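You operate a simulated robot arm through the tools that you are given. There is no shell and no other tool. Be economical: measure what you need, move in short steps, check, and stop when the job is done.

You run a simulated robot arm. Do the job below in one go: nothing can be reset, and whatever is moved stays where it is left.

Task
Dab the grass spot off the green polo shirt with soap from the jar.
Fine: press and lift, no rubbing; leave the other shirt; dabber back, jar lid screwed on.

The check looks at the end state, three seconds after you hand in, the way a careful person would. Anything else that was tipped, shoved, dropped, spilled or broken makes it a failure. Lids that push on must go on centred and level and be pressed home; caps that screw on are set level and turned clockwise until they are tight. Flat cloth is picked up by pressing the open fingertips on it (5 to 10 N) and closing them slowly along it; thin cloth reads only 2 to 8 mm in the jaws.

Robot
A 7-joint arm with a two-finger parallel gripper, fixed in place. Base frame: the origin is at the foot of the arm, x ahead of it, y to its left, z up. Lengths are in cm, angles in rad, forces in N, time in s.
With the tool pointing down near the work surface it reaches from about 28 to 74 cm from the base axis. Its first joint turns from -2.007 to 2.007 rad. Payload 3.91 kg.
Tool frame: the origin (TCP) lies between the finger pads and is the grasp point; the fingertips stand 3 cm ahead of it; z points along the fingers, y is the line along which they close. Largest opening 11 cm; finger width 2, thickness 1; the body of the gripper, 4.8 by 11.2 cm, starts 5.5 cm behind the TCP.
Orientation is that of the tool frame in the base frame, as a unit quaternion [w, x, y, z]. With the fingers straight down and closing along the base's y, the tool's x points along the base's -x, its y along +y and its z along -z.

Tools
- The arm moves only by the tool arm_command. Its argument "deltas" is a list of rows, each an object (a shift or turn left out is 0, a gripper value left out holds the last) with "delta_pos": the shift along the tool's x, y, z in cm, a list of three; "dr": the turn, a rotation vector about the tool's x, y, z in rad, a list of three; "hand": the gripper command, from -1 (fully open) to 1 (shut), values between in proportion. In form: [{"delta_pos": [tx, ty, tz], "dr": [rx, ry, rz], "hand": hand}, ...]. A call has 1 to 20 rows; each row is the pose to reach, as a shift and turn from the pose commanded when the call began, along the tool's axes at that moment. A row lasts 0.2 s, in which the tool goes at most 5 cm and 0.15 rad; a call with a longer step from one row to the next is refused whole, and so is a gripper value outside its range. A pose out of reach is approached as far as the arm can. The call stops where the force on the tool passes 40 N (or 10 N more than at its start, if that is more) or the arm is blocked; 0.2 s more then pass. The fingers move at their own pace (about 10.8 cm/s each) and stop on an object; they squeeze with about 38 N. The grip force told is the motor's: it shows also when the fingers shut on nothing. Time passes only in rows, and 0.2 s behind the last, so rows that repeat a pose let the fingers close. It gives the time, the measured TCP pose, the force on the tool (base axes), the opening and the grip force at its end, in the units of the frame above (readings bear some noise).
- Cameras (640 x 400 px; columns grow to the right, rows downward): "scene" is fixed at [4.95, -50.25, 145.3]; the picture's right is [0.88, -0.48, 0.00], its down [-0.14, -0.25, -0.96] and it looks along [0.46, 0.84, -0.29] (base axes); focal length 368 px, centre (320, 200). "wrist" rides on the gripper at [7.2, 1.7, -10.3] in the tool frame; the picture's right is [-0.23, 0.97, 0.00], its down [-0.76, -0.18, -0.62] and it looks along [-0.61, -0.14, 0.78] (tool axes); focal length 222 px, centre (320, 200). There is no depth. A picture from a camera that has moved, and an enlarged one, comes with that camera's place and axes in the base frame and with its lens.
- get_image(camera): a new picture of that camera. It takes no simulated time.
- slide_trunk(by): slides the trunk up (or, below 0, down) by that many cm; the arm rides with it, the base frame stays. It gives what a move gives, with no picture.
- inspect(camera, box): a new picture of the part [left, top, right, bottom] of that camera's present view, enlarged. It takes no simulated time.
- finish_job(): hands the job in; it is judged then, once.

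Work in short steps. Places have to be worked out from the pictures, the camera data and where the tool is seen: move nearer, look again, correct. Check each grasp and each placing, and mend what went wrong. You have 120 turns and 76 pictures in all, those below and enlarged ones among them. Open the gripper and draw the arm clear of the work before you hand the job in, unless the task says otherwise; then end with one line.

The tools are called after ">>>" by a JSON object that holds its "fn" and its "kwargs". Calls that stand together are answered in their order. arm_command: Moves the arm, as the interface text tells. Its arguments: {"type":"object","properties":{"deltas":{"type":"array","items":{"type":"object","properties":{"delta_pos":{"type":"array","items":{"type":"number"}},"dr":{"type":"array","items":{"type":"number"}},"hand":{"type":"number"}}}}},"required":["deltas"]} The other tools are called the same way: slide_trunk (by) slides the trunk up or down; get_image (camera) takes a picture; inspect (camera, box) takes an enlarged picture of a part of a camera's view; finish_job () hands the job in.

At the start:

```text
clock: 0.0
tcp_pos: [37.27, 20.4, 129.85]
orientation: [0.0, -0.001, 1.0, 0.0]
wrist_force: [1.1, -0.3, 0.0]
grip_width: 10.98
grasp_force: 0.1
trunk travel left (down, up): [-87.5, 11.5]
```

scene: 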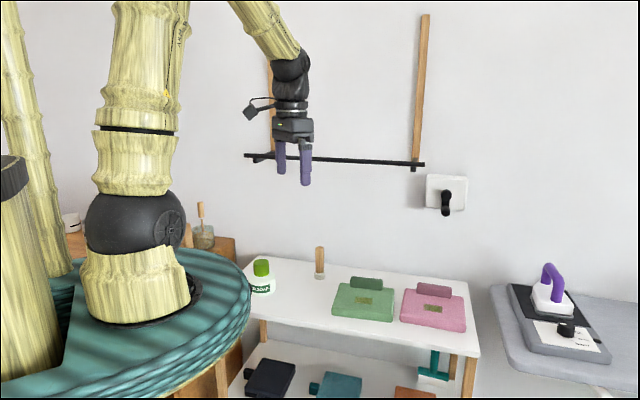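
wrist: 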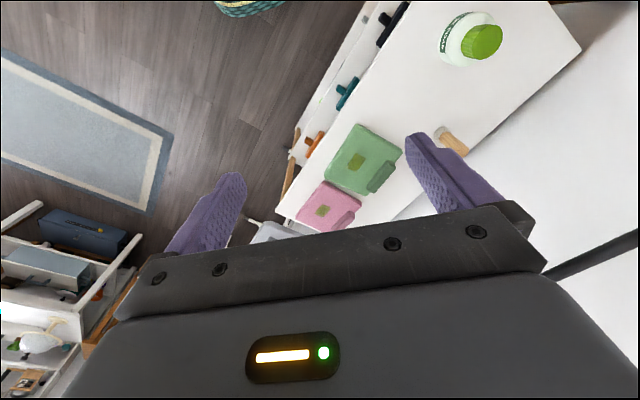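

I see a white table with the soap jar (green lid), a wooden dabber, the green shirt and the pink shirt. I'll enlarge that area first.

>>> {"fn": "inspect", "kwargs": {"camera": "scene", "box": [230, 230, 390, 330]}}

>>> {"fn": "inspect", "kwargs": {"camera": "wrist", "box": [260, 0, 580, 240]}}

>>> {"fn": "inspect", "kwargs": {"camera": "scene", "box": [320, 250, 490, 350]}}

```text
4.00 times, centred on (310, 280) of scene
camera zoom: at [4.95, -50.25, 145.3], right [0.88, -0.48, 0.0], down [-0.14, -0.25, -0.96], along [0.46, 0.84, -0.29], focal length 1470 px, centre (360, -120)
```

zoom: 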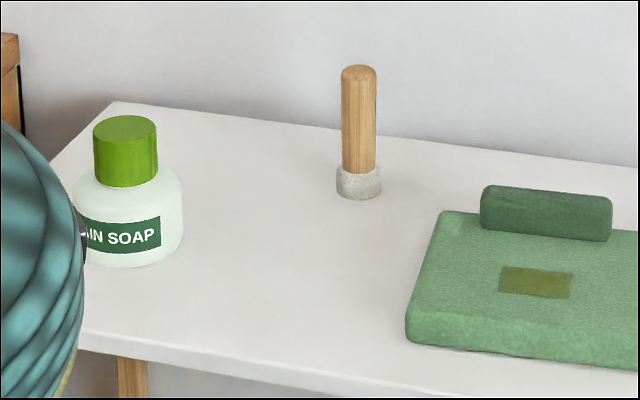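

```text
1.67 times, centred on (420, 120) of wrist
camera zoom: at [30.05, 21.98, 140.32], right [0.23, 0.97, 0.0], down [0.76, -0.18, 0.62], along [0.61, -0.14, -0.78], focal length 370 px, centre (153, 333)
```

zoom: 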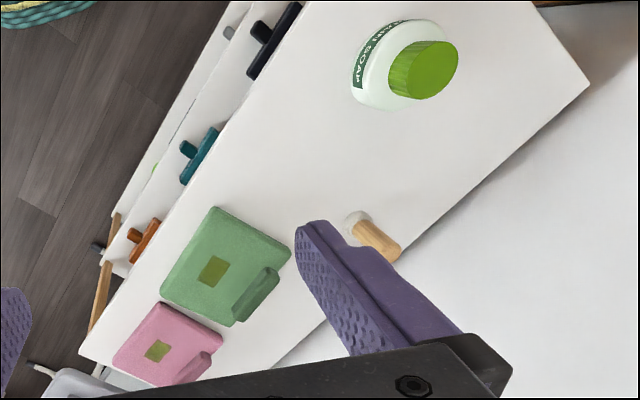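

```text
3.76 times, centred on (405, 300) of scene
camera zoom: at [4.95, -50.25, 145.3], right [0.88, -0.48, 0.0], down [-0.14, -0.25, -0.96], along [0.46, 0.84, -0.29], focal length 1384 px, centre (0, -176)
```

zoom: 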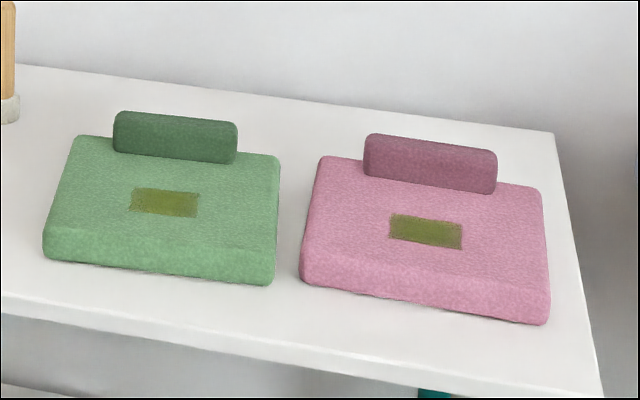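

The jar lid looks to be near (39, 49, 93), the dabber near (57.6, 46), and the green shirt's stain near (59.5, 24). I'll move above the jar for a closer look.

>>> {"fn": "arm_command", "kwargs": {"deltas": [{"delta_pos": [-0.15, 3.5, 2.5]}, {"delta_pos": [-0.3, 7, 5]}, {"delta_pos": [-0.45, 10.5, 7.5]}, {"delta_pos": [-0.6, 14, 10]}, {"delta_pos": [-0.75, 17.5, 12.5]}, {"delta_pos": [-0.9, 21, 15]}, {"delta_pos": [-1.05, 24.5, 17.5]}, {"delta_pos": [-1.2, 28, 20]}, {"delta_pos": [-1.2, 28, 20]}]}}

>>> {"fn": "get_image", "kwargs": {"camera": "wrist"}}

>>> {"fn": "get_image", "kwargs": {"camera": "scene"}}

```text
clock: 2.0
tcp_pos: [38.58, 48.26, 109.9]
orientation: [0.0, -0.001, 1.0, -0.001]
wrist_force: [0.9, 0.3, 0.3]
grip_width: 10.99
grasp_force: 0.0
trunk travel left (down, up): [-87.5, 11.5]
```

```text
70 pictures are left
camera wrist: at [31.43, 49.83, 120.24], right [0.23, 0.97, 0.0], down [0.76, -0.18, 0.62], along [0.61, -0.14, -0.78], focal length 222 px, centre (320, 200)
```

wrist: 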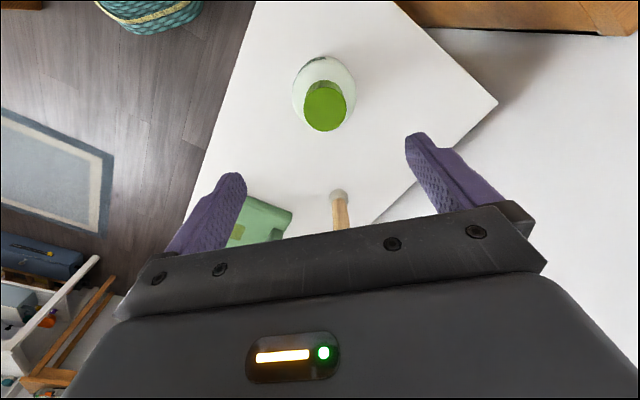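

```text
69 pictures are left
```

scene: 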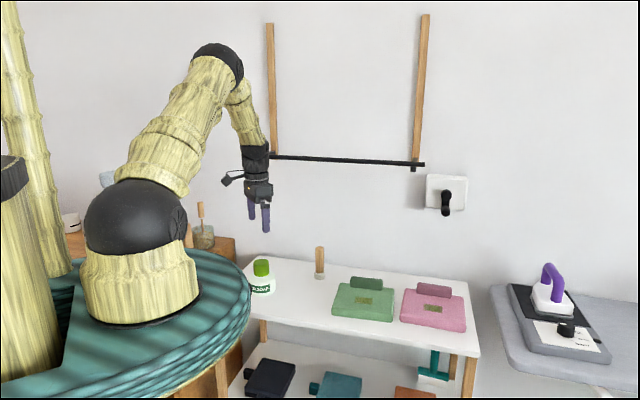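

The lid top is about (38.4, 48.8, 95), with the lid about 5 cm wide. I'll turn the wrist clockwise first to give room for unscrewing, and come down part of the way.

>>> {"fn": "arm_command", "kwargs": {"deltas": [{"delta_pos": [0, 0.4, 1], "dr": [0, 0, 0.15]}, {"delta_pos": [0, 0.4, 2], "dr": [0, 0, 0.3]}, {"delta_pos": [0, 0.4, 3], "dr": [0, 0, 0.45]}, {"delta_pos": [0, 0.4, 4], "dr": [0, 0, 0.6]}, {"delta_pos": [0, 0.4, 5], "dr": [0, 0, 0.75]}, {"delta_pos": [0, 0.4, 6], "dr": [0, 0, 0.9]}, {"delta_pos": [0, 0.4, 7], "dr": [0, 0, 1.05]}, {"delta_pos": [0, 0.4, 7], "dr": [0, 0, 1.2]}, {"delta_pos": [0, 0.4, 7], "dr": [0, 0, 1.35]}, {"delta_pos": [0, 0.4, 7], "dr": [0, 0, 1.5]}, {"delta_pos": [0, 0.4, 7], "dr": [0, 0, 1.5]}]}}

>>> {"fn": "get_image", "kwargs": {"camera": "wrist"}}

>>> {"fn": "inspect", "kwargs": {"camera": "scene", "box": [200, 200, 328, 300]}}

```text
clock: 4.4
tcp_pos: [38.4, 48.79, 102.85]
orientation: [0.0, 0.683, 0.73, 0.0]
wrist_force: [-0.1, -0.3, -0.1]
grip_width: 11.01
grasp_force: 0.0
trunk travel left (down, up): [-87.5, 11.5]
```

```text
68 pictures are left
camera wrist: at [39.71, 56.04, 113.33], right [0.99, -0.16, 0.0], down [-0.13, -0.77, 0.62], along [-0.1, -0.62, -0.78], focal length 222 px, centre (320, 200)
```

wrist: 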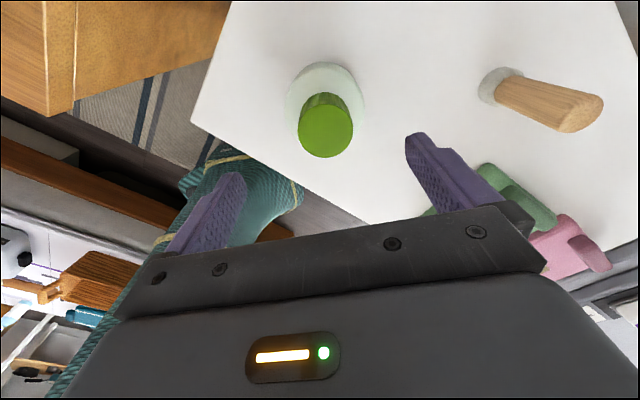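

```text
4.00 times, centred on (264, 250) of scene
camera zoom: at [4.95, -50.25, 145.3], right [0.88, -0.48, 0.0], down [-0.14, -0.25, -0.96], along [0.46, 0.84, -0.29], focal length 1470 px, centre (544, 0)
```

zoom: 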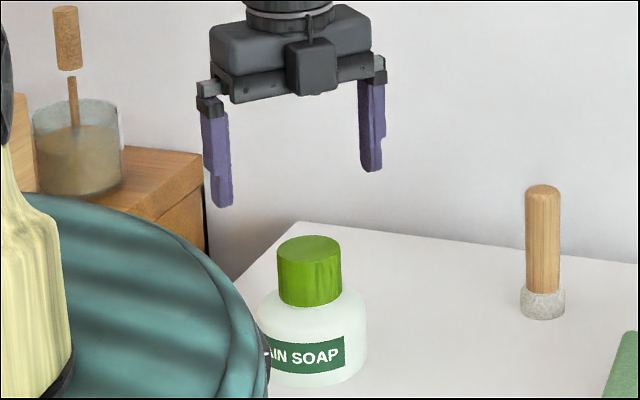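

The fingers now close along base x. The lid is about 0.4 cm further in +x than the tool, so I'll shift that way, lower part of the way, and check centring.

>>> {"fn": "arm_command", "kwargs": {"deltas": [{"delta_pos": [0, 0.35, 2]}, {"delta_pos": [0, 0.35, 4]}, {"delta_pos": [0, 0.35, 5]}, {"delta_pos": [0, 0.35, 5]}]}}

>>> {"fn": "get_image", "kwargs": {"camera": "wrist"}}

>>> {"fn": "inspect", "kwargs": {"camera": "scene", "box": [200, 200, 328, 300]}}

```text
clock: 5.4
tcp_pos: [38.85, 48.87, 98.11]
orientation: [0.0, 0.682, 0.731, 0.0]
wrist_force: [0.0, 0.1, 0.7]
grip_width: 10.98
grasp_force: 0.1
trunk travel left (down, up): [-87.5, 11.5]
```

```text
66 pictures are left
camera wrist: at [40.08, 56.04, 108.46], right [0.99, -0.16, 0.0], down [-0.12, -0.77, 0.62], along [-0.1, -0.62, -0.78], focal length 222 px, centre (320, 200)
```

wrist: 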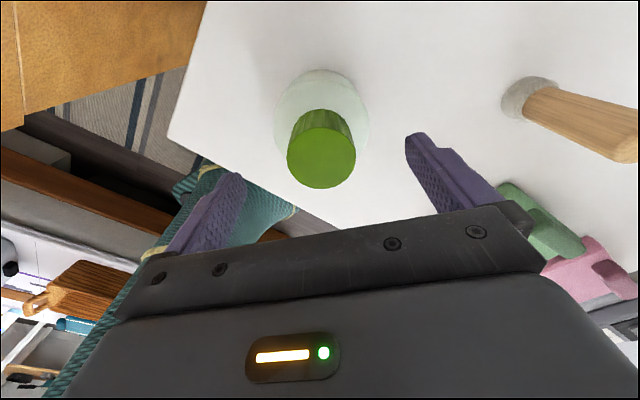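

```text
4.00 times, centred on (264, 250) of scene
camera zoom: at [4.95, -50.25, 145.3], right [0.88, -0.48, 0.0], down [-0.14, -0.25, -0.96], along [0.46, 0.84, -0.29], focal length 1470 px, centre (544, 0)
```

zoom: 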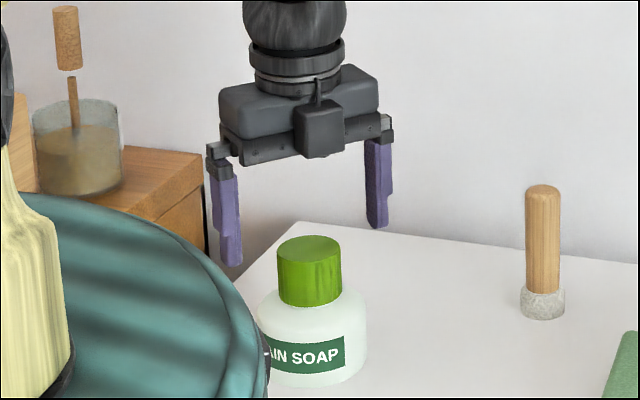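

The lid centre works out at (39.0, 48.6), top about 94.5. I'll lower to TCP z 94.8 and close on the lid.

>>> {"fn": "arm_command", "kwargs": {"deltas": [{"delta_pos": [-0.15, 0.15, 2], "hand": -1}, {"delta_pos": [-0.2, 0.15, 3.3], "hand": -1}, {"delta_pos": [-0.2, 0.15, 3.3], "hand": 0.0}, {"delta_pos": [-0.2, 0.15, 3.3], "hand": 0.3}, {"delta_pos": [-0.2, 0.15, 3.3], "hand": 1}, {"delta_pos": [-0.2, 0.15, 3.3], "hand": 1}]}}

>>> {"fn": "get_image", "kwargs": {"camera": "wrist"}}

```text
clock: 6.8
tcp_pos: [38.99, 48.72, 94.59]
orientation: [-0.001, 0.682, 0.732, 0.0]
wrist_force: [-2.0, 0.3, -0.2]
grip_width: 5.23
grasp_force: 38.6
trunk travel left (down, up): [-87.5, 11.5]
```

```text
64 pictures are left
camera wrist: at [40.17, 55.86, 104.99], right [0.99, -0.16, 0.0], down [-0.12, -0.77, 0.62], along [-0.1, -0.62, -0.78], focal length 222 px, centre (320, 200)
```

wrist: 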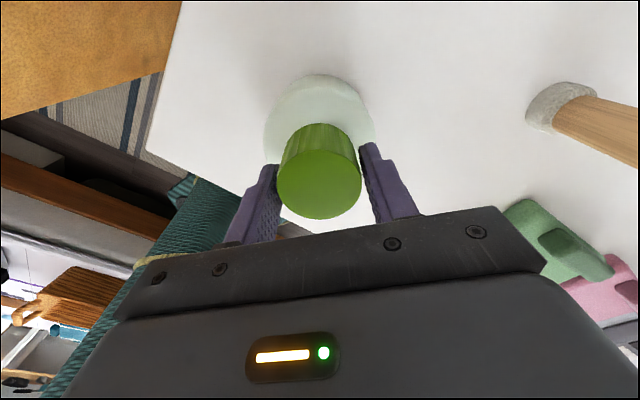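

Gripped at 5.2 cm. I'll now turn counter-clockwise 1.5 rad and check the jar.

>>> {"fn": "arm_command", "kwargs": {"deltas": [{"dr": [0, 0, -0.1]}, {"dr": [0, 0, -0.25]}, {"dr": [0, 0, -0.4]}, {"dr": [0, 0, -0.55]}, {"dr": [0, 0, -0.7]}, {"dr": [0, 0, -0.85]}, {"dr": [0, 0, -1.0]}, {"dr": [0, 0, -1.15]}, {"dr": [0, 0, -1.3]}, {"dr": [0, 0, -1.45]}, {"dr": [0, 0, -1.5]}]}}

>>> {"fn": "inspect", "kwargs": {"camera": "scene", "box": [200, 200, 328, 300]}}

```text
clock: 9.2
tcp_pos: [39.06, 48.73, 94.62]
orientation: [0.0, 0.0, 1.0, 0.001]
wrist_force: [8.7, 7.9, 7.2]
grip_width: 5.18
grasp_force: 37.8
trunk travel left (down, up): [-87.5, 11.5]
```

```text
4.00 times, centred on (264, 250) of scene
camera zoom: at [4.95, -50.25, 145.3], right [0.88, -0.48, 0.0], down [-0.14, -0.25, -0.96], along [0.46, 0.84, -0.29], focal length 1470 px, centre (544, 0)
```

zoom: 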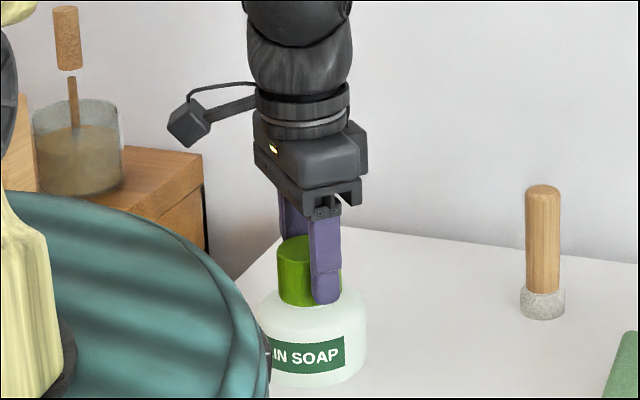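

The jar stays put and the upward force suggests the lid is rising on its thread. I'll continue turning with a slight lift.

>>> {"fn": "arm_command", "kwargs": {"deltas": [{"delta_pos": [0, 0, -0.05], "dr": [0, 0, -0.15]}, {"delta_pos": [0, 0, -0.08], "dr": [0, 0, -0.3]}, {"delta_pos": [0, 0, -0.1], "dr": [0, 0, -0.45]}, {"delta_pos": [0, 0, -0.13], "dr": [0, 0, -0.6]}, {"delta_pos": [0, 0, -0.15], "dr": [0, 0, -0.75]}, {"delta_pos": [0, 0, -0.17], "dr": [0, 0, -0.9]}, {"delta_pos": [0, 0, -0.2], "dr": [0, 0, -1.05]}, {"delta_pos": [0, 0, -0.22], "dr": [0, 0, -1.2]}, {"delta_pos": [0, 0, -0.24], "dr": [0, 0, -1.35]}, {"delta_pos": [0, 0, -0.26], "dr": [0, 0, -1.5]}, {"delta_pos": [0, 0, -0.26], "dr": [0, 0, -1.5]}]}}

>>> {"fn": "inspect", "kwargs": {"camera": "scene", "box": [200, 200, 328, 300]}}

```text
clock: 11.6
tcp_pos: [38.87, 48.96, 94.83]
orientation: [-0.001, -0.682, 0.731, 0.002]
wrist_force: [1.6, 19.9, -1.1]
grip_width: 5.16
grasp_force: 38.0
trunk travel left (down, up): [-87.5, 11.5]
```

```text
4.00 times, centred on (264, 250) of scene
camera zoom: at [4.95, -50.25, 145.3], right [0.88, -0.48, 0.0], down [-0.14, -0.25, -0.96], along [0.46, 0.84, -0.29], focal length 1470 px, centre (544, 0)
```

zoom: 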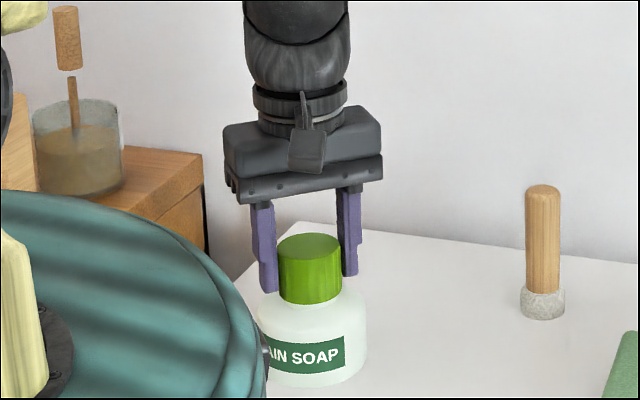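

The lid is rising but a 20 N side force says I'm slightly off its axis in y. I'll open, turn back 3 rad, then regrip about 0.3 cm further in +y.

>>> {"fn": "arm_command", "kwargs": {"deltas": [{"hand": 0}, {"hand": -0.4}, {"dr": [0, 0, 0.15], "hand": -0.6}, {"dr": [0, 0, 0.3]}, {"dr": [0, 0, 0.45]}, {"dr": [0, 0, 0.6]}, {"dr": [0, 0, 0.75]}, {"dr": [0, 0, 0.9]}, {"dr": [0, 0, 1.05]}, {"dr": [0, 0, 1.2]}, {"dr": [0, 0, 1.35]}, {"dr": [0, 0, 1.5]}, {"dr": [0, 0, 1.65]}, {"dr": [0, 0, 1.8]}, {"dr": [0, 0, 1.95]}, {"dr": [0, 0, 2.1]}, {"dr": [0, 0, 2.25]}, {"dr": [0, 0, 2.4]}, {"dr": [0, 0, 2.55]}, {"dr": [0, 0, 2.7]}]}}

>>> {"fn": "get_image", "kwargs": {"camera": "wrist"}}

```text
clock: 15.8
tcp_pos: [38.89, 48.64, 94.71]
orientation: [0.0, 0.565, 0.825, 0.0]
wrist_force: [-0.1, -0.3, -0.2]
grip_width: 8.81
grasp_force: 0.0
trunk travel left (down, up): [-87.5, 11.5]
```

```text
61 pictures are left
camera wrist: at [37.97, 55.92, 105.2], right [0.99, 0.14, 0.0], down [0.11, -0.77, 0.62], along [0.09, -0.62, -0.78], focal length 222 px, centre (320, 200)
```

wrist: 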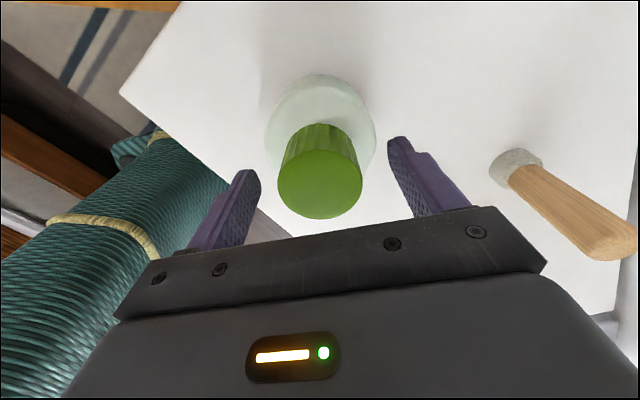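

The lid centre sits +0.3 in tool x and +0.1 in tool y from the TCP. I'll correct that, lower 0.4, regrip, and check.

>>> {"fn": "arm_command", "kwargs": {"deltas": [{"delta_pos": [0.3, 0.12, 0.2], "dr": [0, 0, 0.15]}, {"delta_pos": [0.3, 0.12, 0.4], "dr": [0, 0, 0.3]}, {"delta_pos": [0.3, 0.12, 0.4], "dr": [0, 0, 0.3], "hand": 0}, {"delta_pos": [0.3, 0.12, 0.4], "dr": [0, 0, 0.3], "hand": 1}, {"delta_pos": [0.3, 0.12, 0.4], "dr": [0, 0, 0.3], "hand": 1}, {"delta_pos": [0.3, 0.12, 0.4], "dr": [0, 0, 0.3], "hand": 1}]}}

>>> {"fn": "arm_command", "kwargs": {"deltas": [{"delta_pos": [0, 0, -0.02], "dr": [0, 0, -0.15]}, {"delta_pos": [0, 0, -0.05], "dr": [0, 0, -0.3]}, {"delta_pos": [0, 0, -0.07], "dr": [0, 0, -0.45]}, {"delta_pos": [0, 0, -0.1], "dr": [0, 0, -0.6]}, {"delta_pos": [0, 0, -0.12], "dr": [0, 0, -0.75]}, {"delta_pos": [0, 0, -0.14], "dr": [0, 0, -0.9]}, {"delta_pos": [0, 0, -0.16], "dr": [0, 0, -1.05]}, {"delta_pos": [0, 0, -0.18], "dr": [0, 0, -1.2]}, {"delta_pos": [0, 0, -0.2], "dr": [0, 0, -1.35]}, {"delta_pos": [0, 0, -0.22], "dr": [0, 0, -1.5]}, {"delta_pos": [0, 0, -0.22], "dr": [0, 0, -1.5]}]}}

>>> {"fn": "inspect", "kwargs": {"camera": "scene", "box": [200, 200, 328, 300]}}

```text
clock: 17.2
tcp_pos: [38.86, 49.05, 94.5]
orientation: [0.0, 0.682, 0.731, 0.0]
wrist_force: [-3.6, -0.1, 0.1]
grip_width: 5.08
grasp_force: 38.1
trunk travel left (down, up): [-87.5, 11.5]
```

```text
clock: 19.6
tcp_pos: [38.79, 48.77, 94.7]
orientation: [-0.001, -0.001, 1.0, -0.001]
wrist_force: [-20.2, -18.6, -9.0]
grip_width: 5.08
grasp_force: 38.3
trunk travel left (down, up): [-87.5, 11.5]
```

```text
4.00 times, centred on (264, 250) of scene
camera zoom: at [4.95, -50.25, 145.3], right [0.88, -0.48, 0.0], down [-0.14, -0.25, -0.96], along [0.46, 0.84, -0.29], focal length 1470 px, centre (544, 0)
```

zoom: 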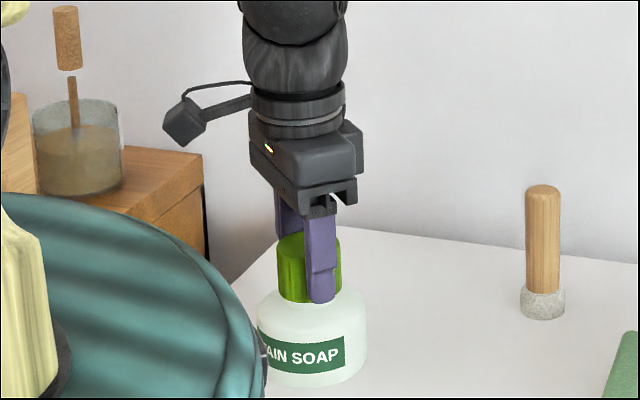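

The sideways force (-20, -19) shows I over-corrected; the axis is likely near (38.95, 48.85). I'll open to relieve the load and read the pose.

>>> {"fn": "arm_command", "kwargs": {"deltas": [{"hand": 0}, {"hand": -0.4}, {"hand": -0.4}]}}

>>> {"fn": "get_image", "kwargs": {"camera": "wrist"}}

```text
clock: 20.4
tcp_pos: [38.93, 49.18, 94.81]
orientation: [0.0, 0.0, 1.0, 0.002]
wrist_force: [-0.2, -0.3, 0.8]
grip_width: 7.69
grasp_force: 0.0
trunk travel left (down, up): [-87.5, 11.5]
```

```text
59 pictures are left
camera wrist: at [31.79, 50.65, 105.16], right [0.23, 0.97, 0.0], down [0.76, -0.18, 0.62], along [0.61, -0.14, -0.78], focal length 222 px, centre (320, 200)
```

wrist: 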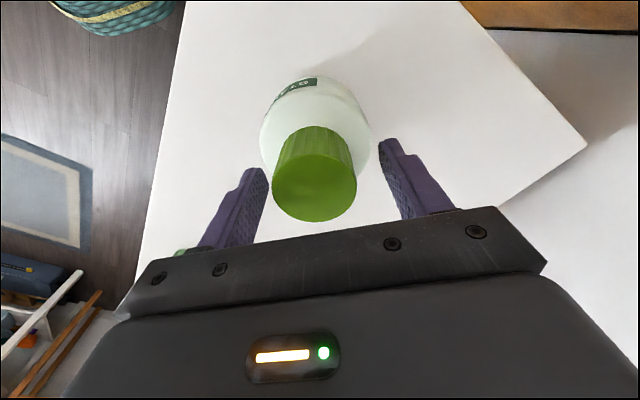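

Working from the force readings, the lid axis is close to (38.93, 48.82). I'll shift y by -0.35, regrip here and turn a further 1.5 rad.

>>> {"fn": "arm_command", "kwargs": {"deltas": [{"delta_pos": [0, -0.35, 0.2]}, {"delta_pos": [0, -0.35, 0.2], "hand": 0.1}, {"delta_pos": [0, -0.35, 0.2], "hand": 1}, {"delta_pos": [0, -0.35, 0.2], "hand": 1}, {"delta_pos": [0, -0.35, 0.2], "dr": [0, 0, -0.15]}, {"delta_pos": [0, -0.35, 0.2], "dr": [0, 0, -0.3]}, {"delta_pos": [0, -0.35, 0.18], "dr": [0, 0, -0.45]}, {"delta_pos": [0, -0.35, 0.16], "dr": [0, 0, -0.6]}, {"delta_pos": [0, -0.35, 0.14], "dr": [0, 0, -0.75]}, {"delta_pos": [0, -0.35, 0.13], "dr": [0, 0, -0.9]}, {"delta_pos": [0, -0.35, 0.12], "dr": [0, 0, -1.05]}, {"delta_pos": [0, -0.35, 0.11], "dr": [0, 0, -1.2]}, {"delta_pos": [0, -0.35, 0.1], "dr": [0, 0, -1.35]}, {"delta_pos": [0, -0.35, 0.1], "dr": [0, 0, -1.5]}, {"delta_pos": [0, -0.35, 0.1], "dr": [0, 0, -1.5]}]}}

>>> {"fn": "inspect", "kwargs": {"camera": "scene", "box": [200, 200, 328, 300]}}

```text
clock: 23.6
tcp_pos: [38.85, 48.7, 94.56]
orientation: [0.001, -0.683, 0.731, 0.0]
wrist_force: [-1.5, 5.2, 1.1]
grip_width: 5.2
grasp_force: 37.8
trunk travel left (down, up): [-87.5, 11.5]
```

```text
4.00 times, centred on (264, 250) of scene
camera zoom: at [4.95, -50.25, 145.3], right [0.88, -0.48, 0.0], down [-0.14, -0.25, -0.96], along [0.46, 0.84, -0.29], focal length 1470 px, centre (544, 0)
```

zoom: 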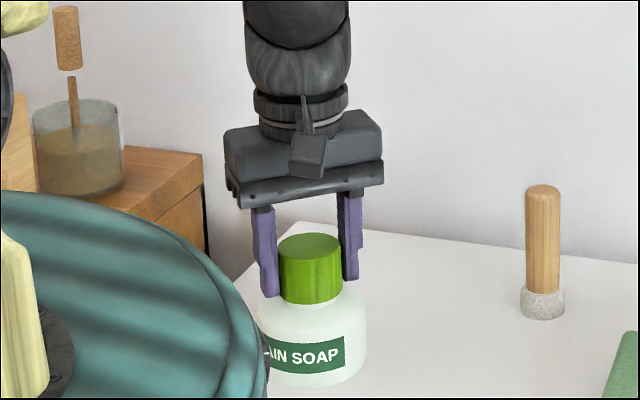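

Load is now small (5 N), so this axis is right. I'll go back 3 rad for another grip.

>>> {"fn": "arm_command", "kwargs": {"deltas": [{"hand": 0}, {"hand": -0.4}, {"dr": [0, 0, 0.15], "hand": -0.6}, {"dr": [0, 0, 0.3]}, {"dr": [0, 0, 0.45]}, {"dr": [0, 0, 0.6]}, {"dr": [0, 0, 0.75]}, {"dr": [0, 0, 0.9]}, {"dr": [0, 0, 1.05]}, {"dr": [0, 0, 1.2]}, {"dr": [0, 0, 1.35]}, {"dr": [0, 0, 1.5]}, {"dr": [0, 0, 1.65]}, {"dr": [0, 0, 1.8]}, {"dr": [0, 0, 1.95]}, {"dr": [0, 0, 2.1]}, {"dr": [0, 0, 2.25]}, {"dr": [0, 0, 2.4]}, {"dr": [0, 0, 2.55]}, {"dr": [0, 0, 2.7]}]}}

>>> {"fn": "arm_command", "kwargs": {"deltas": [{"dr": [0, 0, 0.15]}, {"dr": [0, 0, 0.3]}, {"dr": [0, 0, 0.3], "hand": 0.1}, {"dr": [0, 0, 0.3], "hand": 1}, {"dr": [0, 0, 0.3], "hand": 1}, {"dr": [0, 0, 0.3], "hand": 1}]}}

>>> {"fn": "arm_command", "kwargs": {"deltas": [{"delta_pos": [0, 0, -0.02], "dr": [0, 0, -0.15]}, {"delta_pos": [0, 0, -0.03], "dr": [0, 0, -0.3]}, {"delta_pos": [0, 0, -0.04], "dr": [0, 0, -0.45]}, {"delta_pos": [0, 0, -0.05], "dr": [0, 0, -0.6]}, {"delta_pos": [0, 0, -0.06], "dr": [0, 0, -0.75]}, {"delta_pos": [0, 0, -0.07], "dr": [0, 0, -0.9]}, {"delta_pos": [0, 0, -0.08], "dr": [0, 0, -1.05]}, {"delta_pos": [0, 0, -0.09], "dr": [0, 0, -1.2]}, {"delta_pos": [0, 0, -0.1], "dr": [0, 0, -1.35]}, {"delta_pos": [0, 0, -0.1], "dr": [0, 0, -1.5]}, {"delta_pos": [0, 0, -0.11], "dr": [0, 0, -1.65]}, {"delta_pos": [0, 0, -0.12], "dr": [0, 0, -1.8]}, {"delta_pos": [0, 0, -0.13], "dr": [0, 0, -1.95]}, {"delta_pos": [0, 0, -0.14], "dr": [0, 0, -2.1]}, {"delta_pos": [0, 0, -0.15], "dr": [0, 0, -2.25]}, {"delta_pos": [0, 0, -0.16], "dr": [0, 0, -2.4]}, {"delta_pos": [0, 0, -0.17], "dr": [0, 0, -2.55]}, {"delta_pos": [0, 0, -0.18], "dr": [0, 0, -2.7]}, {"delta_pos": [0, 0, -0.2], "dr": [0, 0, -2.85]}, {"delta_pos": [0, 0, -0.2], "dr": [0, 0, -3.0]}]}}

>>> {"fn": "inspect", "kwargs": {"camera": "scene", "box": [200, 200, 328, 300]}}

```text
clock: 27.8
tcp_pos: [38.98, 48.54, 94.5]
orientation: [0.0, 0.566, 0.824, -0.001]
wrist_force: [0.4, 0.3, 0.3]
grip_width: 8.81
grasp_force: 0.0
trunk travel left (down, up): [-87.5, 11.5]
```

```text
clock: 29.2
tcp_pos: [38.96, 48.6, 94.62]
orientation: [0.0, 0.682, 0.731, 0.0]
wrist_force: [-0.5, -1.0, 1.8]
grip_width: 5.03
grasp_force: 38.3
trunk travel left (down, up): [-87.5, 11.5]
```

```text
clock: 33.4
tcp_pos: [39.06, 48.61, 94.72]
orientation: [-0.002, -0.683, 0.731, 0.0]
wrist_force: [-1.0, 0.2, -1.0]
grip_width: 4.83
grasp_force: 38.0
trunk travel left (down, up): [-87.5, 11.5]
```

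```text
4.00 times, centred on (264, 250) of scene
camera zoom: at [4.95, -50.25, 145.3], right [0.88, -0.48, 0.0], down [-0.14, -0.25, -0.96], along [0.46, 0.84, -0.29], focal length 1470 px, centre (544, 0)
```

zoom: 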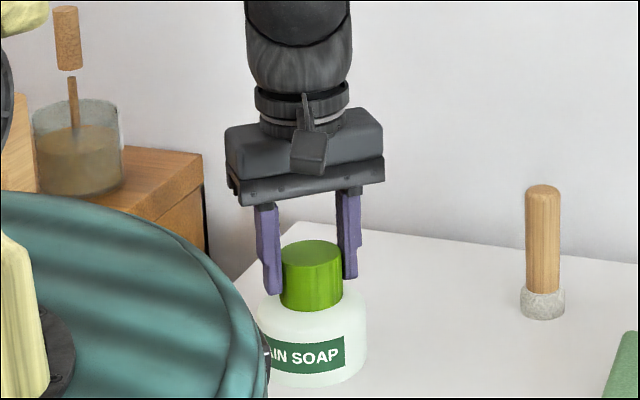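

Force is near zero and the lid moves freely, so it is off the thread. I'll lift gently.

>>> {"fn": "arm_command", "kwargs": {"deltas": [{"delta_pos": [0, 0, -0.3]}, {"delta_pos": [0, 0, -0.8]}, {"delta_pos": [0, 0, -1.5]}, {"delta_pos": [0, 0, -3]}, {"delta_pos": [0, 0, -5]}, {"delta_pos": [0, 0, -7]}, {"delta_pos": [0, 0, -7]}]}}

>>> {"fn": "inspect", "kwargs": {"camera": "scene", "box": [200, 200, 328, 300]}}

>>> {"fn": "get_image", "kwargs": {"camera": "wrist"}}

```text
clock: 35.0
tcp_pos: [39.09, 48.59, 101.77]
orientation: [0.0, -0.681, 0.732, 0.0]
wrist_force: [-0.2, -0.2, 0.0]
grip_width: 4.79
grasp_force: 37.3
trunk travel left (down, up): [-87.5, 11.5]
```

```text
4.00 times, centred on (264, 250) of scene
camera zoom: at [4.95, -50.25, 145.3], right [0.88, -0.48, 0.0], down [-0.14, -0.25, -0.96], along [0.46, 0.84, -0.29], focal length 1470 px, centre (544, 0)
```

zoom: 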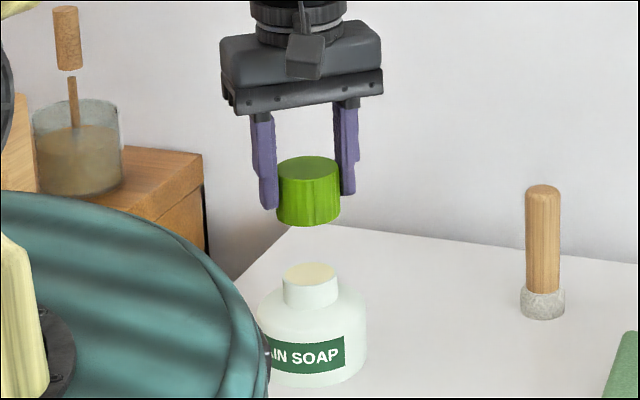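

```text
55 pictures are left
camera wrist: at [36.91, 41.36, 112.21], right [-0.96, 0.3, 0.0], down [0.23, 0.75, 0.62], along [0.18, 0.59, -0.78], focal length 222 px, centre (320, 200)
```

wrist: 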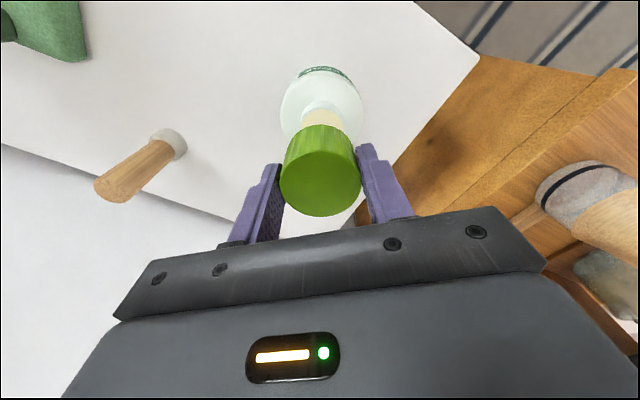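

The lid is off and the soap sits near the brim of the neck. I'll set the lid down on a clear patch near (43, 37.5), stopping just above the table first.

>>> {"fn": "arm_command", "kwargs": {"deltas": [{"delta_pos": [3.5, -1.6, 0]}, {"delta_pos": [7.1, -3.2, 0]}, {"delta_pos": [10.7, -4.8, 0]}, {"delta_pos": [10.7, -4.8, 4]}, {"delta_pos": [10.7, -4.8, 8]}, {"delta_pos": [10.7, -4.8, 10.3]}, {"delta_pos": [10.7, -4.8, 10.3]}]}}

>>> {"fn": "inspect", "kwargs": {"camera": "scene", "box": [240, 230, 368, 330]}}

```text
clock: 36.6
tcp_pos: [42.73, 38.03, 91.42]
orientation: [0.0, -0.682, 0.731, 0.0]
wrist_force: [-0.1, 0.9, -0.8]
grip_width: 4.8
grasp_force: 37.9
trunk travel left (down, up): [-87.5, 11.5]
```

```text
4.00 times, centred on (304, 280) of scene
camera zoom: at [4.95, -50.25, 145.3], right [0.88, -0.48, 0.0], down [-0.14, -0.25, -0.96], along [0.46, 0.84, -0.29], focal length 1470 px, centre (384, -120)
```

zoom: 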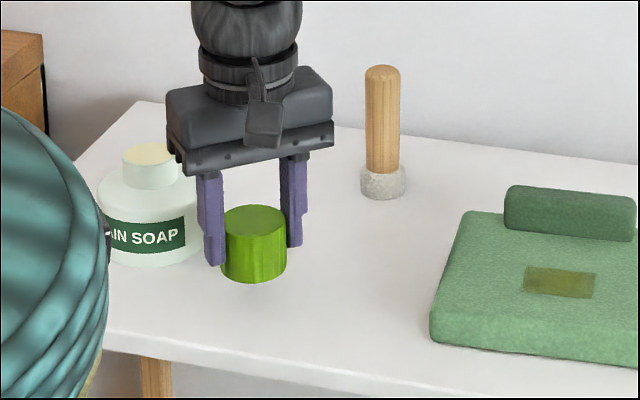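

The lid bottom looks about 2 cm above the table. I'll lower in small steps and watch the force.

>>> {"fn": "arm_command", "kwargs": {"deltas": [{"delta_pos": [0, 0, 0.6]}, {"delta_pos": [0, 0, 1.2]}, {"delta_pos": [0, 0, 1.5]}, {"delta_pos": [0, 0, 1.5]}]}}

>>> {"fn": "arm_command", "kwargs": {"deltas": [{"delta_pos": [0, 0, 0.2]}, {"delta_pos": [0, 0, 0.4]}, {"delta_pos": [0, 0, 0.5]}]}}

>>> {"fn": "inspect", "kwargs": {"camera": "scene", "box": [240, 230, 368, 330]}}

```text
clock: 37.6
tcp_pos: [42.82, 37.66, 89.93]
orientation: [0.0, -0.681, 0.732, 0.0]
wrist_force: [0.0, 0.0, 0.2]
grip_width: 4.81
grasp_force: 38.1
trunk travel left (down, up): [-87.5, 11.5]
```

```text
clock: 38.4
tcp_pos: [42.85, 37.76, 89.52]
orientation: [0.001, -0.682, 0.732, 0.0]
wrist_force: [0.5, 0.3, -0.3]
grip_width: 4.81
grasp_force: 38.2
trunk travel left (down, up): [-87.5, 11.5]
```

```text
4.00 times, centred on (304, 280) of scene
camera zoom: at [4.95, -50.25, 145.3], right [0.88, -0.48, 0.0], down [-0.14, -0.25, -0.96], along [0.46, 0.84, -0.29], focal length 1470 px, centre (384, -120)
```

zoom: 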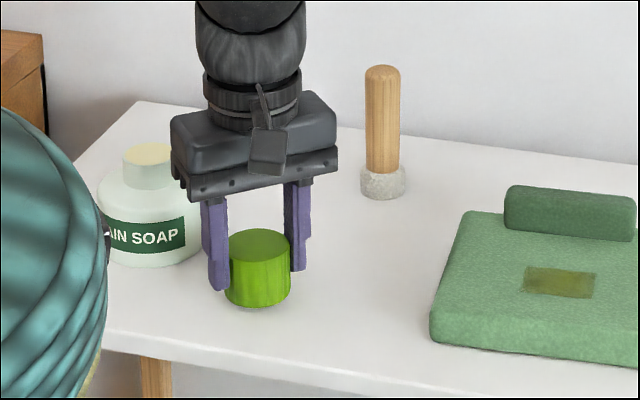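

Nearly touching; a few more tenths down.

>>> {"fn": "arm_command", "kwargs": {"deltas": [{"delta_pos": [0, 0, 0.15]}, {"delta_pos": [0, 0, 0.3]}, {"delta_pos": [0, 0, 0.3]}]}}

>>> {"fn": "arm_command", "kwargs": {"deltas": [{"delta_pos": [0, 0, 0.1]}, {"delta_pos": [0, 0, 0.2]}, {"delta_pos": [0, 0, 0.2]}]}}

>>> {"fn": "inspect", "kwargs": {"camera": "scene", "box": [270, 270, 334, 320]}}

```text
clock: 39.2
tcp_pos: [42.96, 37.51, 89.13]
orientation: [0.0, -0.681, 0.732, 0.001]
wrist_force: [0.3, 0.2, 0.4]
grip_width: 4.8
grasp_force: 37.9
trunk travel left (down, up): [-87.5, 11.5]
```

```text
clock: 40.0
tcp_pos: [42.9, 37.63, 89.12]
orientation: [0.0, -0.681, 0.732, 0.0]
wrist_force: [0.8, -1.8, 11.3]
grip_width: 4.79
grasp_force: 37.5
trunk travel left (down, up): [-87.5, 11.5]
```

```text
8.00 times, centred on (302, 295) of scene
camera zoom: at [4.95, -50.25, 145.3], right [0.88, -0.48, 0.0], down [-0.14, -0.25, -0.96], along [0.46, 0.84, -0.29], focal length 2940 px, centre (464, -560)
```

zoom: 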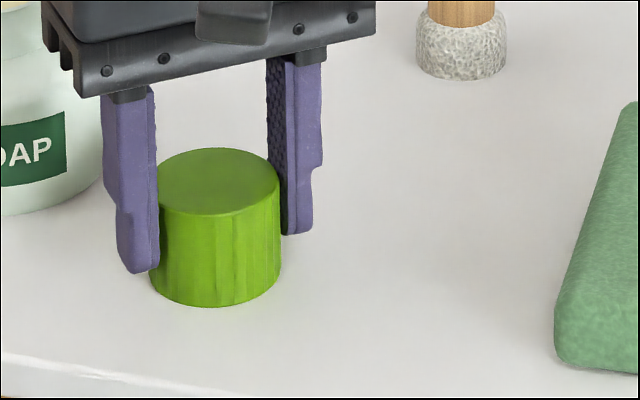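

Contact at 11 N. I'll ease off, open, and rise clear, then look at the lid from above.

>>> {"fn": "arm_command", "kwargs": {"deltas": [{"delta_pos": [0, 0, -0.2]}, {"delta_pos": [0, 0, -0.2], "hand": 0.3}, {"delta_pos": [0, 0, -0.2], "hand": -0.3}, {"delta_pos": [0, 0, -0.2], "hand": -1}, {"delta_pos": [0, 0, -4]}, {"delta_pos": [0, 0, -8]}, {"delta_pos": [0, 0, -12]}, {"delta_pos": [0, 0, -12]}]}}

>>> {"fn": "get_image", "kwargs": {"camera": "wrist"}}

>>> {"fn": "inspect", "kwargs": {"camera": "scene", "box": [240, 240, 368, 320]}}

```text
clock: 41.8
tcp_pos: [42.98, 37.78, 100.91]
orientation: [-0.001, -0.682, 0.732, 0.001]
wrist_force: [0.5, -0.3, -1.1]
grip_width: 10.97
grasp_force: 0.0
trunk travel left (down, up): [-87.5, 11.5]
```

```text
51 pictures are left
camera wrist: at [40.91, 30.55, 111.27], right [-0.96, 0.3, 0.0], down [0.23, 0.75, 0.62], along [0.18, 0.59, -0.78], focal length 222 px, centre (320, 200)
```

wrist: 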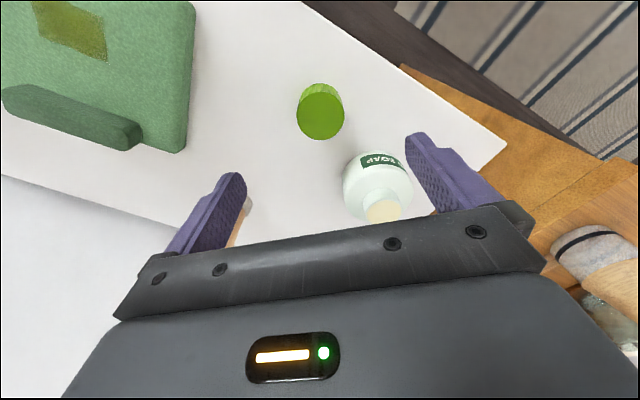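

```text
5.00 times, centred on (304, 280) of scene
camera zoom: at [4.95, -50.25, 145.3], right [0.88, -0.48, 0.0], down [-0.14, -0.25, -0.96], along [0.46, 0.84, -0.29], focal length 1838 px, centre (400, -200)
```

zoom: 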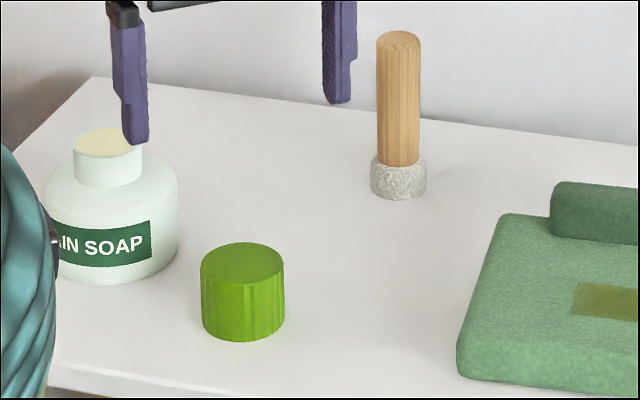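

The lid stands level on the table at about (42.8, 37.2). Next I'll move toward the dabber with the wrist back in its neutral yaw, staying above it.

>>> {"fn": "arm_command", "kwargs": {"deltas": [{"delta_pos": [-0.8, -1.2, -1], "dr": [0, 0, 0.15]}, {"delta_pos": [-1.7, -2.5, -2], "dr": [0, 0, 0.3]}, {"delta_pos": [-2.6, -3.9, -3], "dr": [0, 0, 0.45]}, {"delta_pos": [-3.5, -5.2, -4], "dr": [0, 0, 0.6]}, {"delta_pos": [-4.4, -6.5, -4], "dr": [0, 0, 0.75]}, {"delta_pos": [-5.3, -7.8, -4], "dr": [0, 0, 0.9]}, {"delta_pos": [-6.1, -9.1, -4], "dr": [0, 0, 1.05]}, {"delta_pos": [-7, -10.4, -4], "dr": [0, 0, 1.2]}, {"delta_pos": [-7.9, -11.7, -4], "dr": [0, 0, 1.35]}, {"delta_pos": [-8.75, -12.9, -4], "dr": [0, 0, 1.5]}, {"delta_pos": [-8.75, -12.9, -4], "dr": [0, 0, 1.5]}]}}

>>> {"fn": "get_image", "kwargs": {"camera": "wrist"}}

```text
clock: 44.1
tcp_pos: [51.0, 39.64, 98.99]
orientation: [-0.075, 0.008, 0.994, -0.073]
wrist_force: [0.3, -3.8, 5.5]
grip_width: 11.01
grasp_force: 0.1
trunk travel left (down, up): [-87.5, 11.5]
stopped in row 11: the arm was blocked; the commanded pose is now the measured one
```

```text
49 pictures are left
camera wrist: at [45.49, 42.86, 109.96], right [0.23, 0.96, -0.18], down [0.85, -0.11, 0.52], along [0.48, -0.27, -0.83], focal length 222 px, centre (320, 200)
```

wrist: 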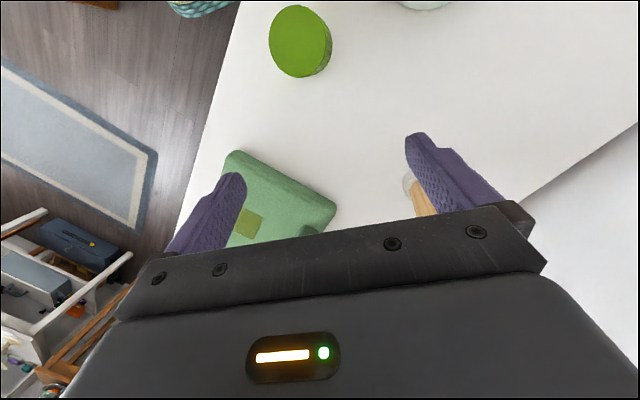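

The arm got blocked and tilted, probably a reach limit. I'll check the scene for contacts.

>>> {"fn": "get_image", "kwargs": {"camera": "scene"}}

```text
48 pictures are left
```

scene: 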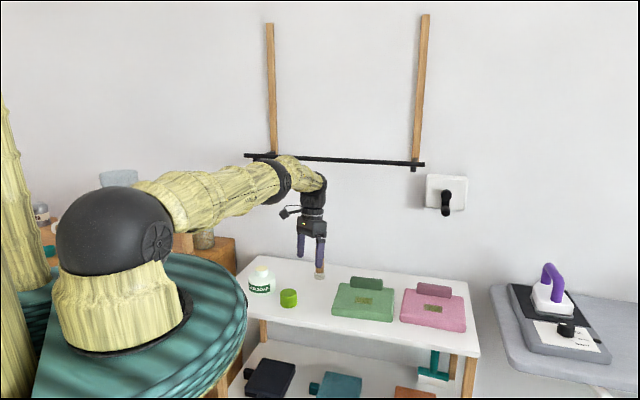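

No contact happened. The arm is stretched with its shoulder well above the work, so I'll straighten the tool, pull back, and then lower the trunk a little.

>>> {"fn": "arm_command", "kwargs": {"deltas": [{"delta_pos": [1, -0.8, -1], "dr": [-0.073, -0.075, -0.008]}, {"delta_pos": [2, -1.6, -2], "dr": [-0.146, -0.15, -0.016]}, {"delta_pos": [2, -1.6, -2], "dr": [-0.146, -0.15, -0.016]}]}}

>>> {"fn": "slide_trunk", "kwargs": {"by": -4}}

>>> {"fn": "get_image", "kwargs": {"camera": "scene"}}

```text
clock: 44.4
tcp_pos: [53.12, 43.78, 96.62]
orientation: [-0.059, -0.003, 0.996, -0.06]
wrist_force: [1.1, -2.0, 4.2]
grip_width: 10.98
grasp_force: 0.0
trunk travel left (down, up): [-87.5, 11.5]
stopped in row 1: the arm was blocked; the commanded pose is now the measured one
```

```text
clock: 45.3
tcp_pos: [53.05, 43.86, 92.43]
orientation: [-0.061, -0.002, 0.996, -0.064]
wrist_force: [0.1, -0.3, -0.7]
grip_width: 11.0
grasp_force: 0.1
trunk travel left (down, up): [-83.5, 15.5]
```

```text
47 pictures are left
```

scene: 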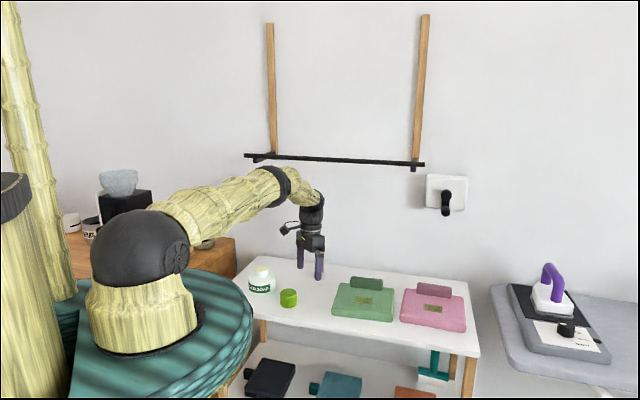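

The tool sank with the trunk; I need to see whether the dabber is still upright.

>>> {"fn": "inspect", "kwargs": {"camera": "scene", "box": [256, 220, 384, 300]}}

>>> {"fn": "get_image", "kwargs": {"camera": "wrist"}}

```text
5.00 times, centred on (320, 260) of scene
camera zoom: at [4.95, -50.25, 145.3], right [0.88, -0.48, 0.0], down [-0.14, -0.25, -0.96], along [0.46, 0.84, -0.29], focal length 1838 px, centre (320, -100)
```

zoom: 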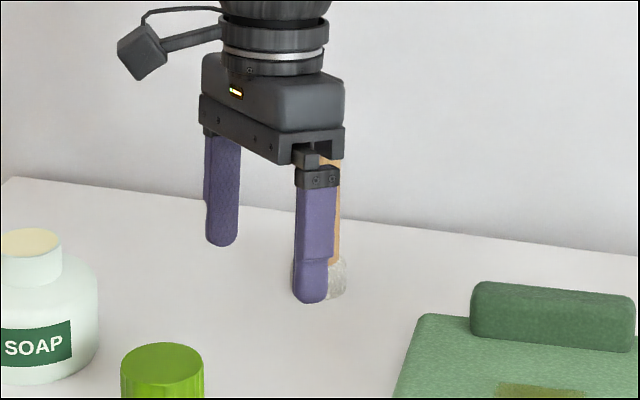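

```text
45 pictures are left
camera wrist: at [47.09, 46.85, 103.32], right [0.21, 0.96, -0.15], down [0.83, -0.1, 0.54], along [0.51, -0.24, -0.83], focal length 222 px, centre (320, 200)
```

wrist: 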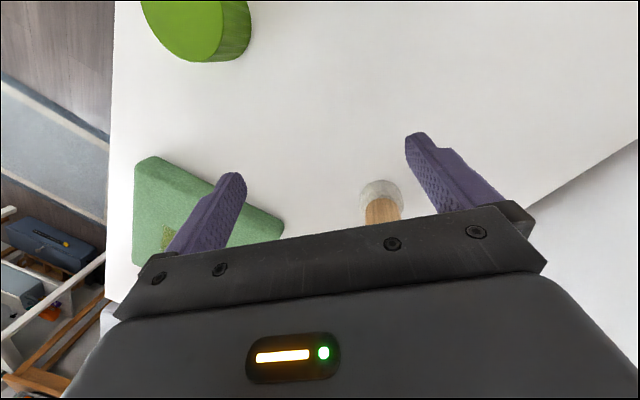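

The dabber is upright between the fingers, a few cm ahead at about (57.6, 46.8). I'll straighten the tool slowly, backing off and rising slightly.

>>> {"fn": "arm_command", "kwargs": {"deltas": [{"delta_pos": [0.5, 0, -1], "dr": [-0.04, -0.04, 0]}, {"delta_pos": [1, 0, -2], "dr": [-0.08, -0.08, 0]}, {"delta_pos": [1.5, 0, -3], "dr": [-0.128, -0.122, 0.004]}, {"delta_pos": [1.5, 0, -3], "dr": [-0.128, -0.122, 0.004]}, {"delta_pos": [1.5, 0, -3], "dr": [-0.128, -0.122, 0.004]}]}}

```text
clock: 46.5
tcp_pos: [51.89, 44.57, 95.2]
orientation: [-0.001, 0.0, 1.0, -0.002]
wrist_force: [0.2, -0.1, -1.0]
grip_width: 11.02
grasp_force: 0.0
trunk travel left (down, up): [-83.5, 15.5]
```

Upright again at (51.9, 44.6, 95.2). With the fingers straddling the dabber in y, I'll approach horizontally in small steps.

>>> {"fn": "arm_command", "kwargs": {"deltas": [{"delta_pos": [0, 1, 0]}, {"delta_pos": [0, 2, 0]}, {"delta_pos": [-1, 2.2, 0]}, {"delta_pos": [-2, 2.2, 0]}, {"delta_pos": [-3, 2.2, 0]}, {"delta_pos": [-3, 2.2, 0]}]}}

>>> {"fn": "get_image", "kwargs": {"camera": "wrist"}}

```text
clock: 47.9
tcp_pos: [54.79, 46.9, 95.3]
orientation: [-0.001, -0.001, 1.0, -0.003]
wrist_force: [0.1, -0.7, 0.0]
grip_width: 11.02
grasp_force: 0.0
trunk travel left (down, up): [-83.5, 15.5]
```

```text
44 pictures are left
camera wrist: at [47.56, 48.47, 105.7], right [0.23, 0.97, 0.0], down [0.76, -0.17, 0.62], along [0.61, -0.14, -0.78], focal length 222 px, centre (320, 200)
```

wrist: 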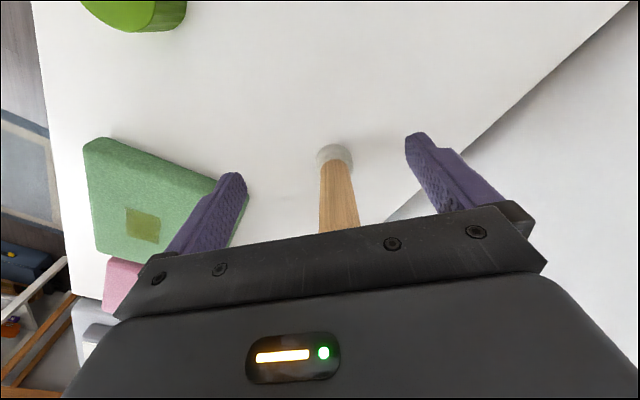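

The dabber stands at about (58.1, 47.3). I'll advance toward x = 58 and lower slightly to z 93.5.

>>> {"fn": "arm_command", "kwargs": {"deltas": [{"delta_pos": [-1, 0.3, 0]}, {"delta_pos": [-2, 0.4, 0]}, {"delta_pos": [-2.6, 0.4, 0.5]}, {"delta_pos": [-3.1, 0.4, 1.2]}, {"delta_pos": [-3.1, 0.4, 1.8]}, {"delta_pos": [-3.1, 0.4, 1.8]}, {"delta_pos": [-3.1, 0.4, 1.8]}]}}

>>> {"fn": "get_image", "kwargs": {"camera": "wrist"}}

```text
clock: 49.5
tcp_pos: [57.46, 46.88, 93.55]
orientation: [0.0, 0.0, 1.0, -0.002]
wrist_force: [-0.9, 1.0, 0.1]
grip_width: 10.99
grasp_force: 0.1
out of reach, approached as far as the arm can: row 4, 5, 6, 7
trunk travel left (down, up): [-83.5, 15.5]
```

```text
43 pictures are left
camera wrist: at [50.16, 48.38, 103.96], right [0.23, 0.97, 0.0], down [0.76, -0.17, 0.62], along [0.61, -0.14, -0.78], focal length 222 px, centre (320, 200)
```

wrist: 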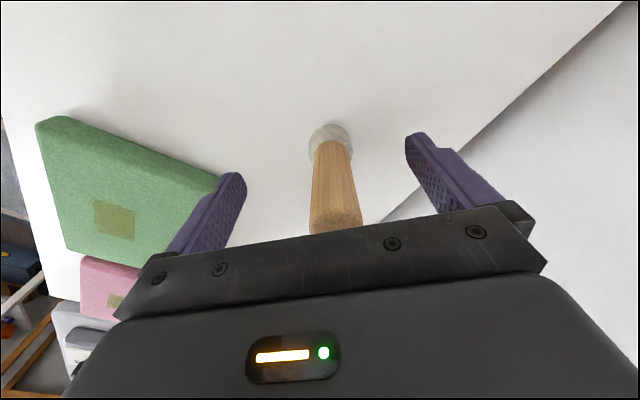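

I'm about 0.8 cm short of the dabber axis at the reach limit. I'll rise, lower the trunk 4 cm and try to gain reach.

>>> {"fn": "arm_command", "kwargs": {"deltas": [{"delta_pos": [0.5, 0.2, -2]}, {"delta_pos": [1.5, 0.2, -4]}, {"delta_pos": [1.5, 0.2, -4]}]}}

>>> {"fn": "slide_trunk", "kwargs": {"by": -5}}

>>> {"fn": "arm_command", "kwargs": {"deltas": [{"delta_pos": [-0.8, 0, 0]}, {"delta_pos": [-1.8, 0, 0]}, {"delta_pos": [-2.2, 0, 0]}, {"delta_pos": [-2.2, 0, 0]}]}}

```text
clock: 50.3
tcp_pos: [55.76, 46.93, 97.82]
orientation: [-0.001, -0.001, 1.0, -0.002]
wrist_force: [0.3, 0.4, -0.6]
grip_width: 11.01
grasp_force: 0.0
trunk travel left (down, up): [-83.5, 15.5]
```

```text
clock: 51.2
tcp_pos: [55.68, 47.07, 92.65]
orientation: [-0.001, 0.0, 1.0, -0.002]
wrist_force: [-1.1, -0.1, 0.4]
grip_width: 11.0
grasp_force: 0.2
trunk travel left (down, up): [-78.5, 20.5]
```

```text
clock: 52.2
tcp_pos: [58.01, 47.03, 92.66]
orientation: [-0.001, -0.001, 1.0, -0.002]
wrist_force: [-0.5, -0.5, 0.2]
grip_width: 10.98
grasp_force: 0.1
trunk travel left (down, up): [-78.5, 20.5]
```

Reach improved: now at (58.0, 47.0, 92.7). One small nudge, a look, then close.

>>> {"fn": "arm_command", "kwargs": {"deltas": [{"delta_pos": [-0.3, 0.25, 0]}, {"delta_pos": [-0.3, 0.25, 0]}]}}

>>> {"fn": "get_image", "kwargs": {"camera": "wrist"}}

```text
clock: 52.8
tcp_pos: [57.95, 46.95, 92.6]
orientation: [-0.001, -0.001, 1.0, -0.002]
wrist_force: [0.4, -0.1, 0.6]
grip_width: 11.01
grasp_force: 0.0
out of reach, approached as far as the arm can: row 1, 2
trunk travel left (down, up): [-78.5, 20.5]
```

```text
42 pictures are left
camera wrist: at [50.81, 48.53, 103.1], right [0.23, 0.97, 0.0], down [0.76, -0.17, 0.62], along [0.61, -0.14, -0.78], focal length 222 px, centre (320, 200)
```

wrist: 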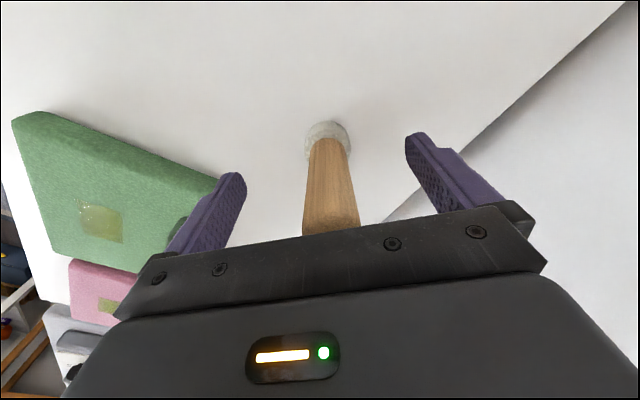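

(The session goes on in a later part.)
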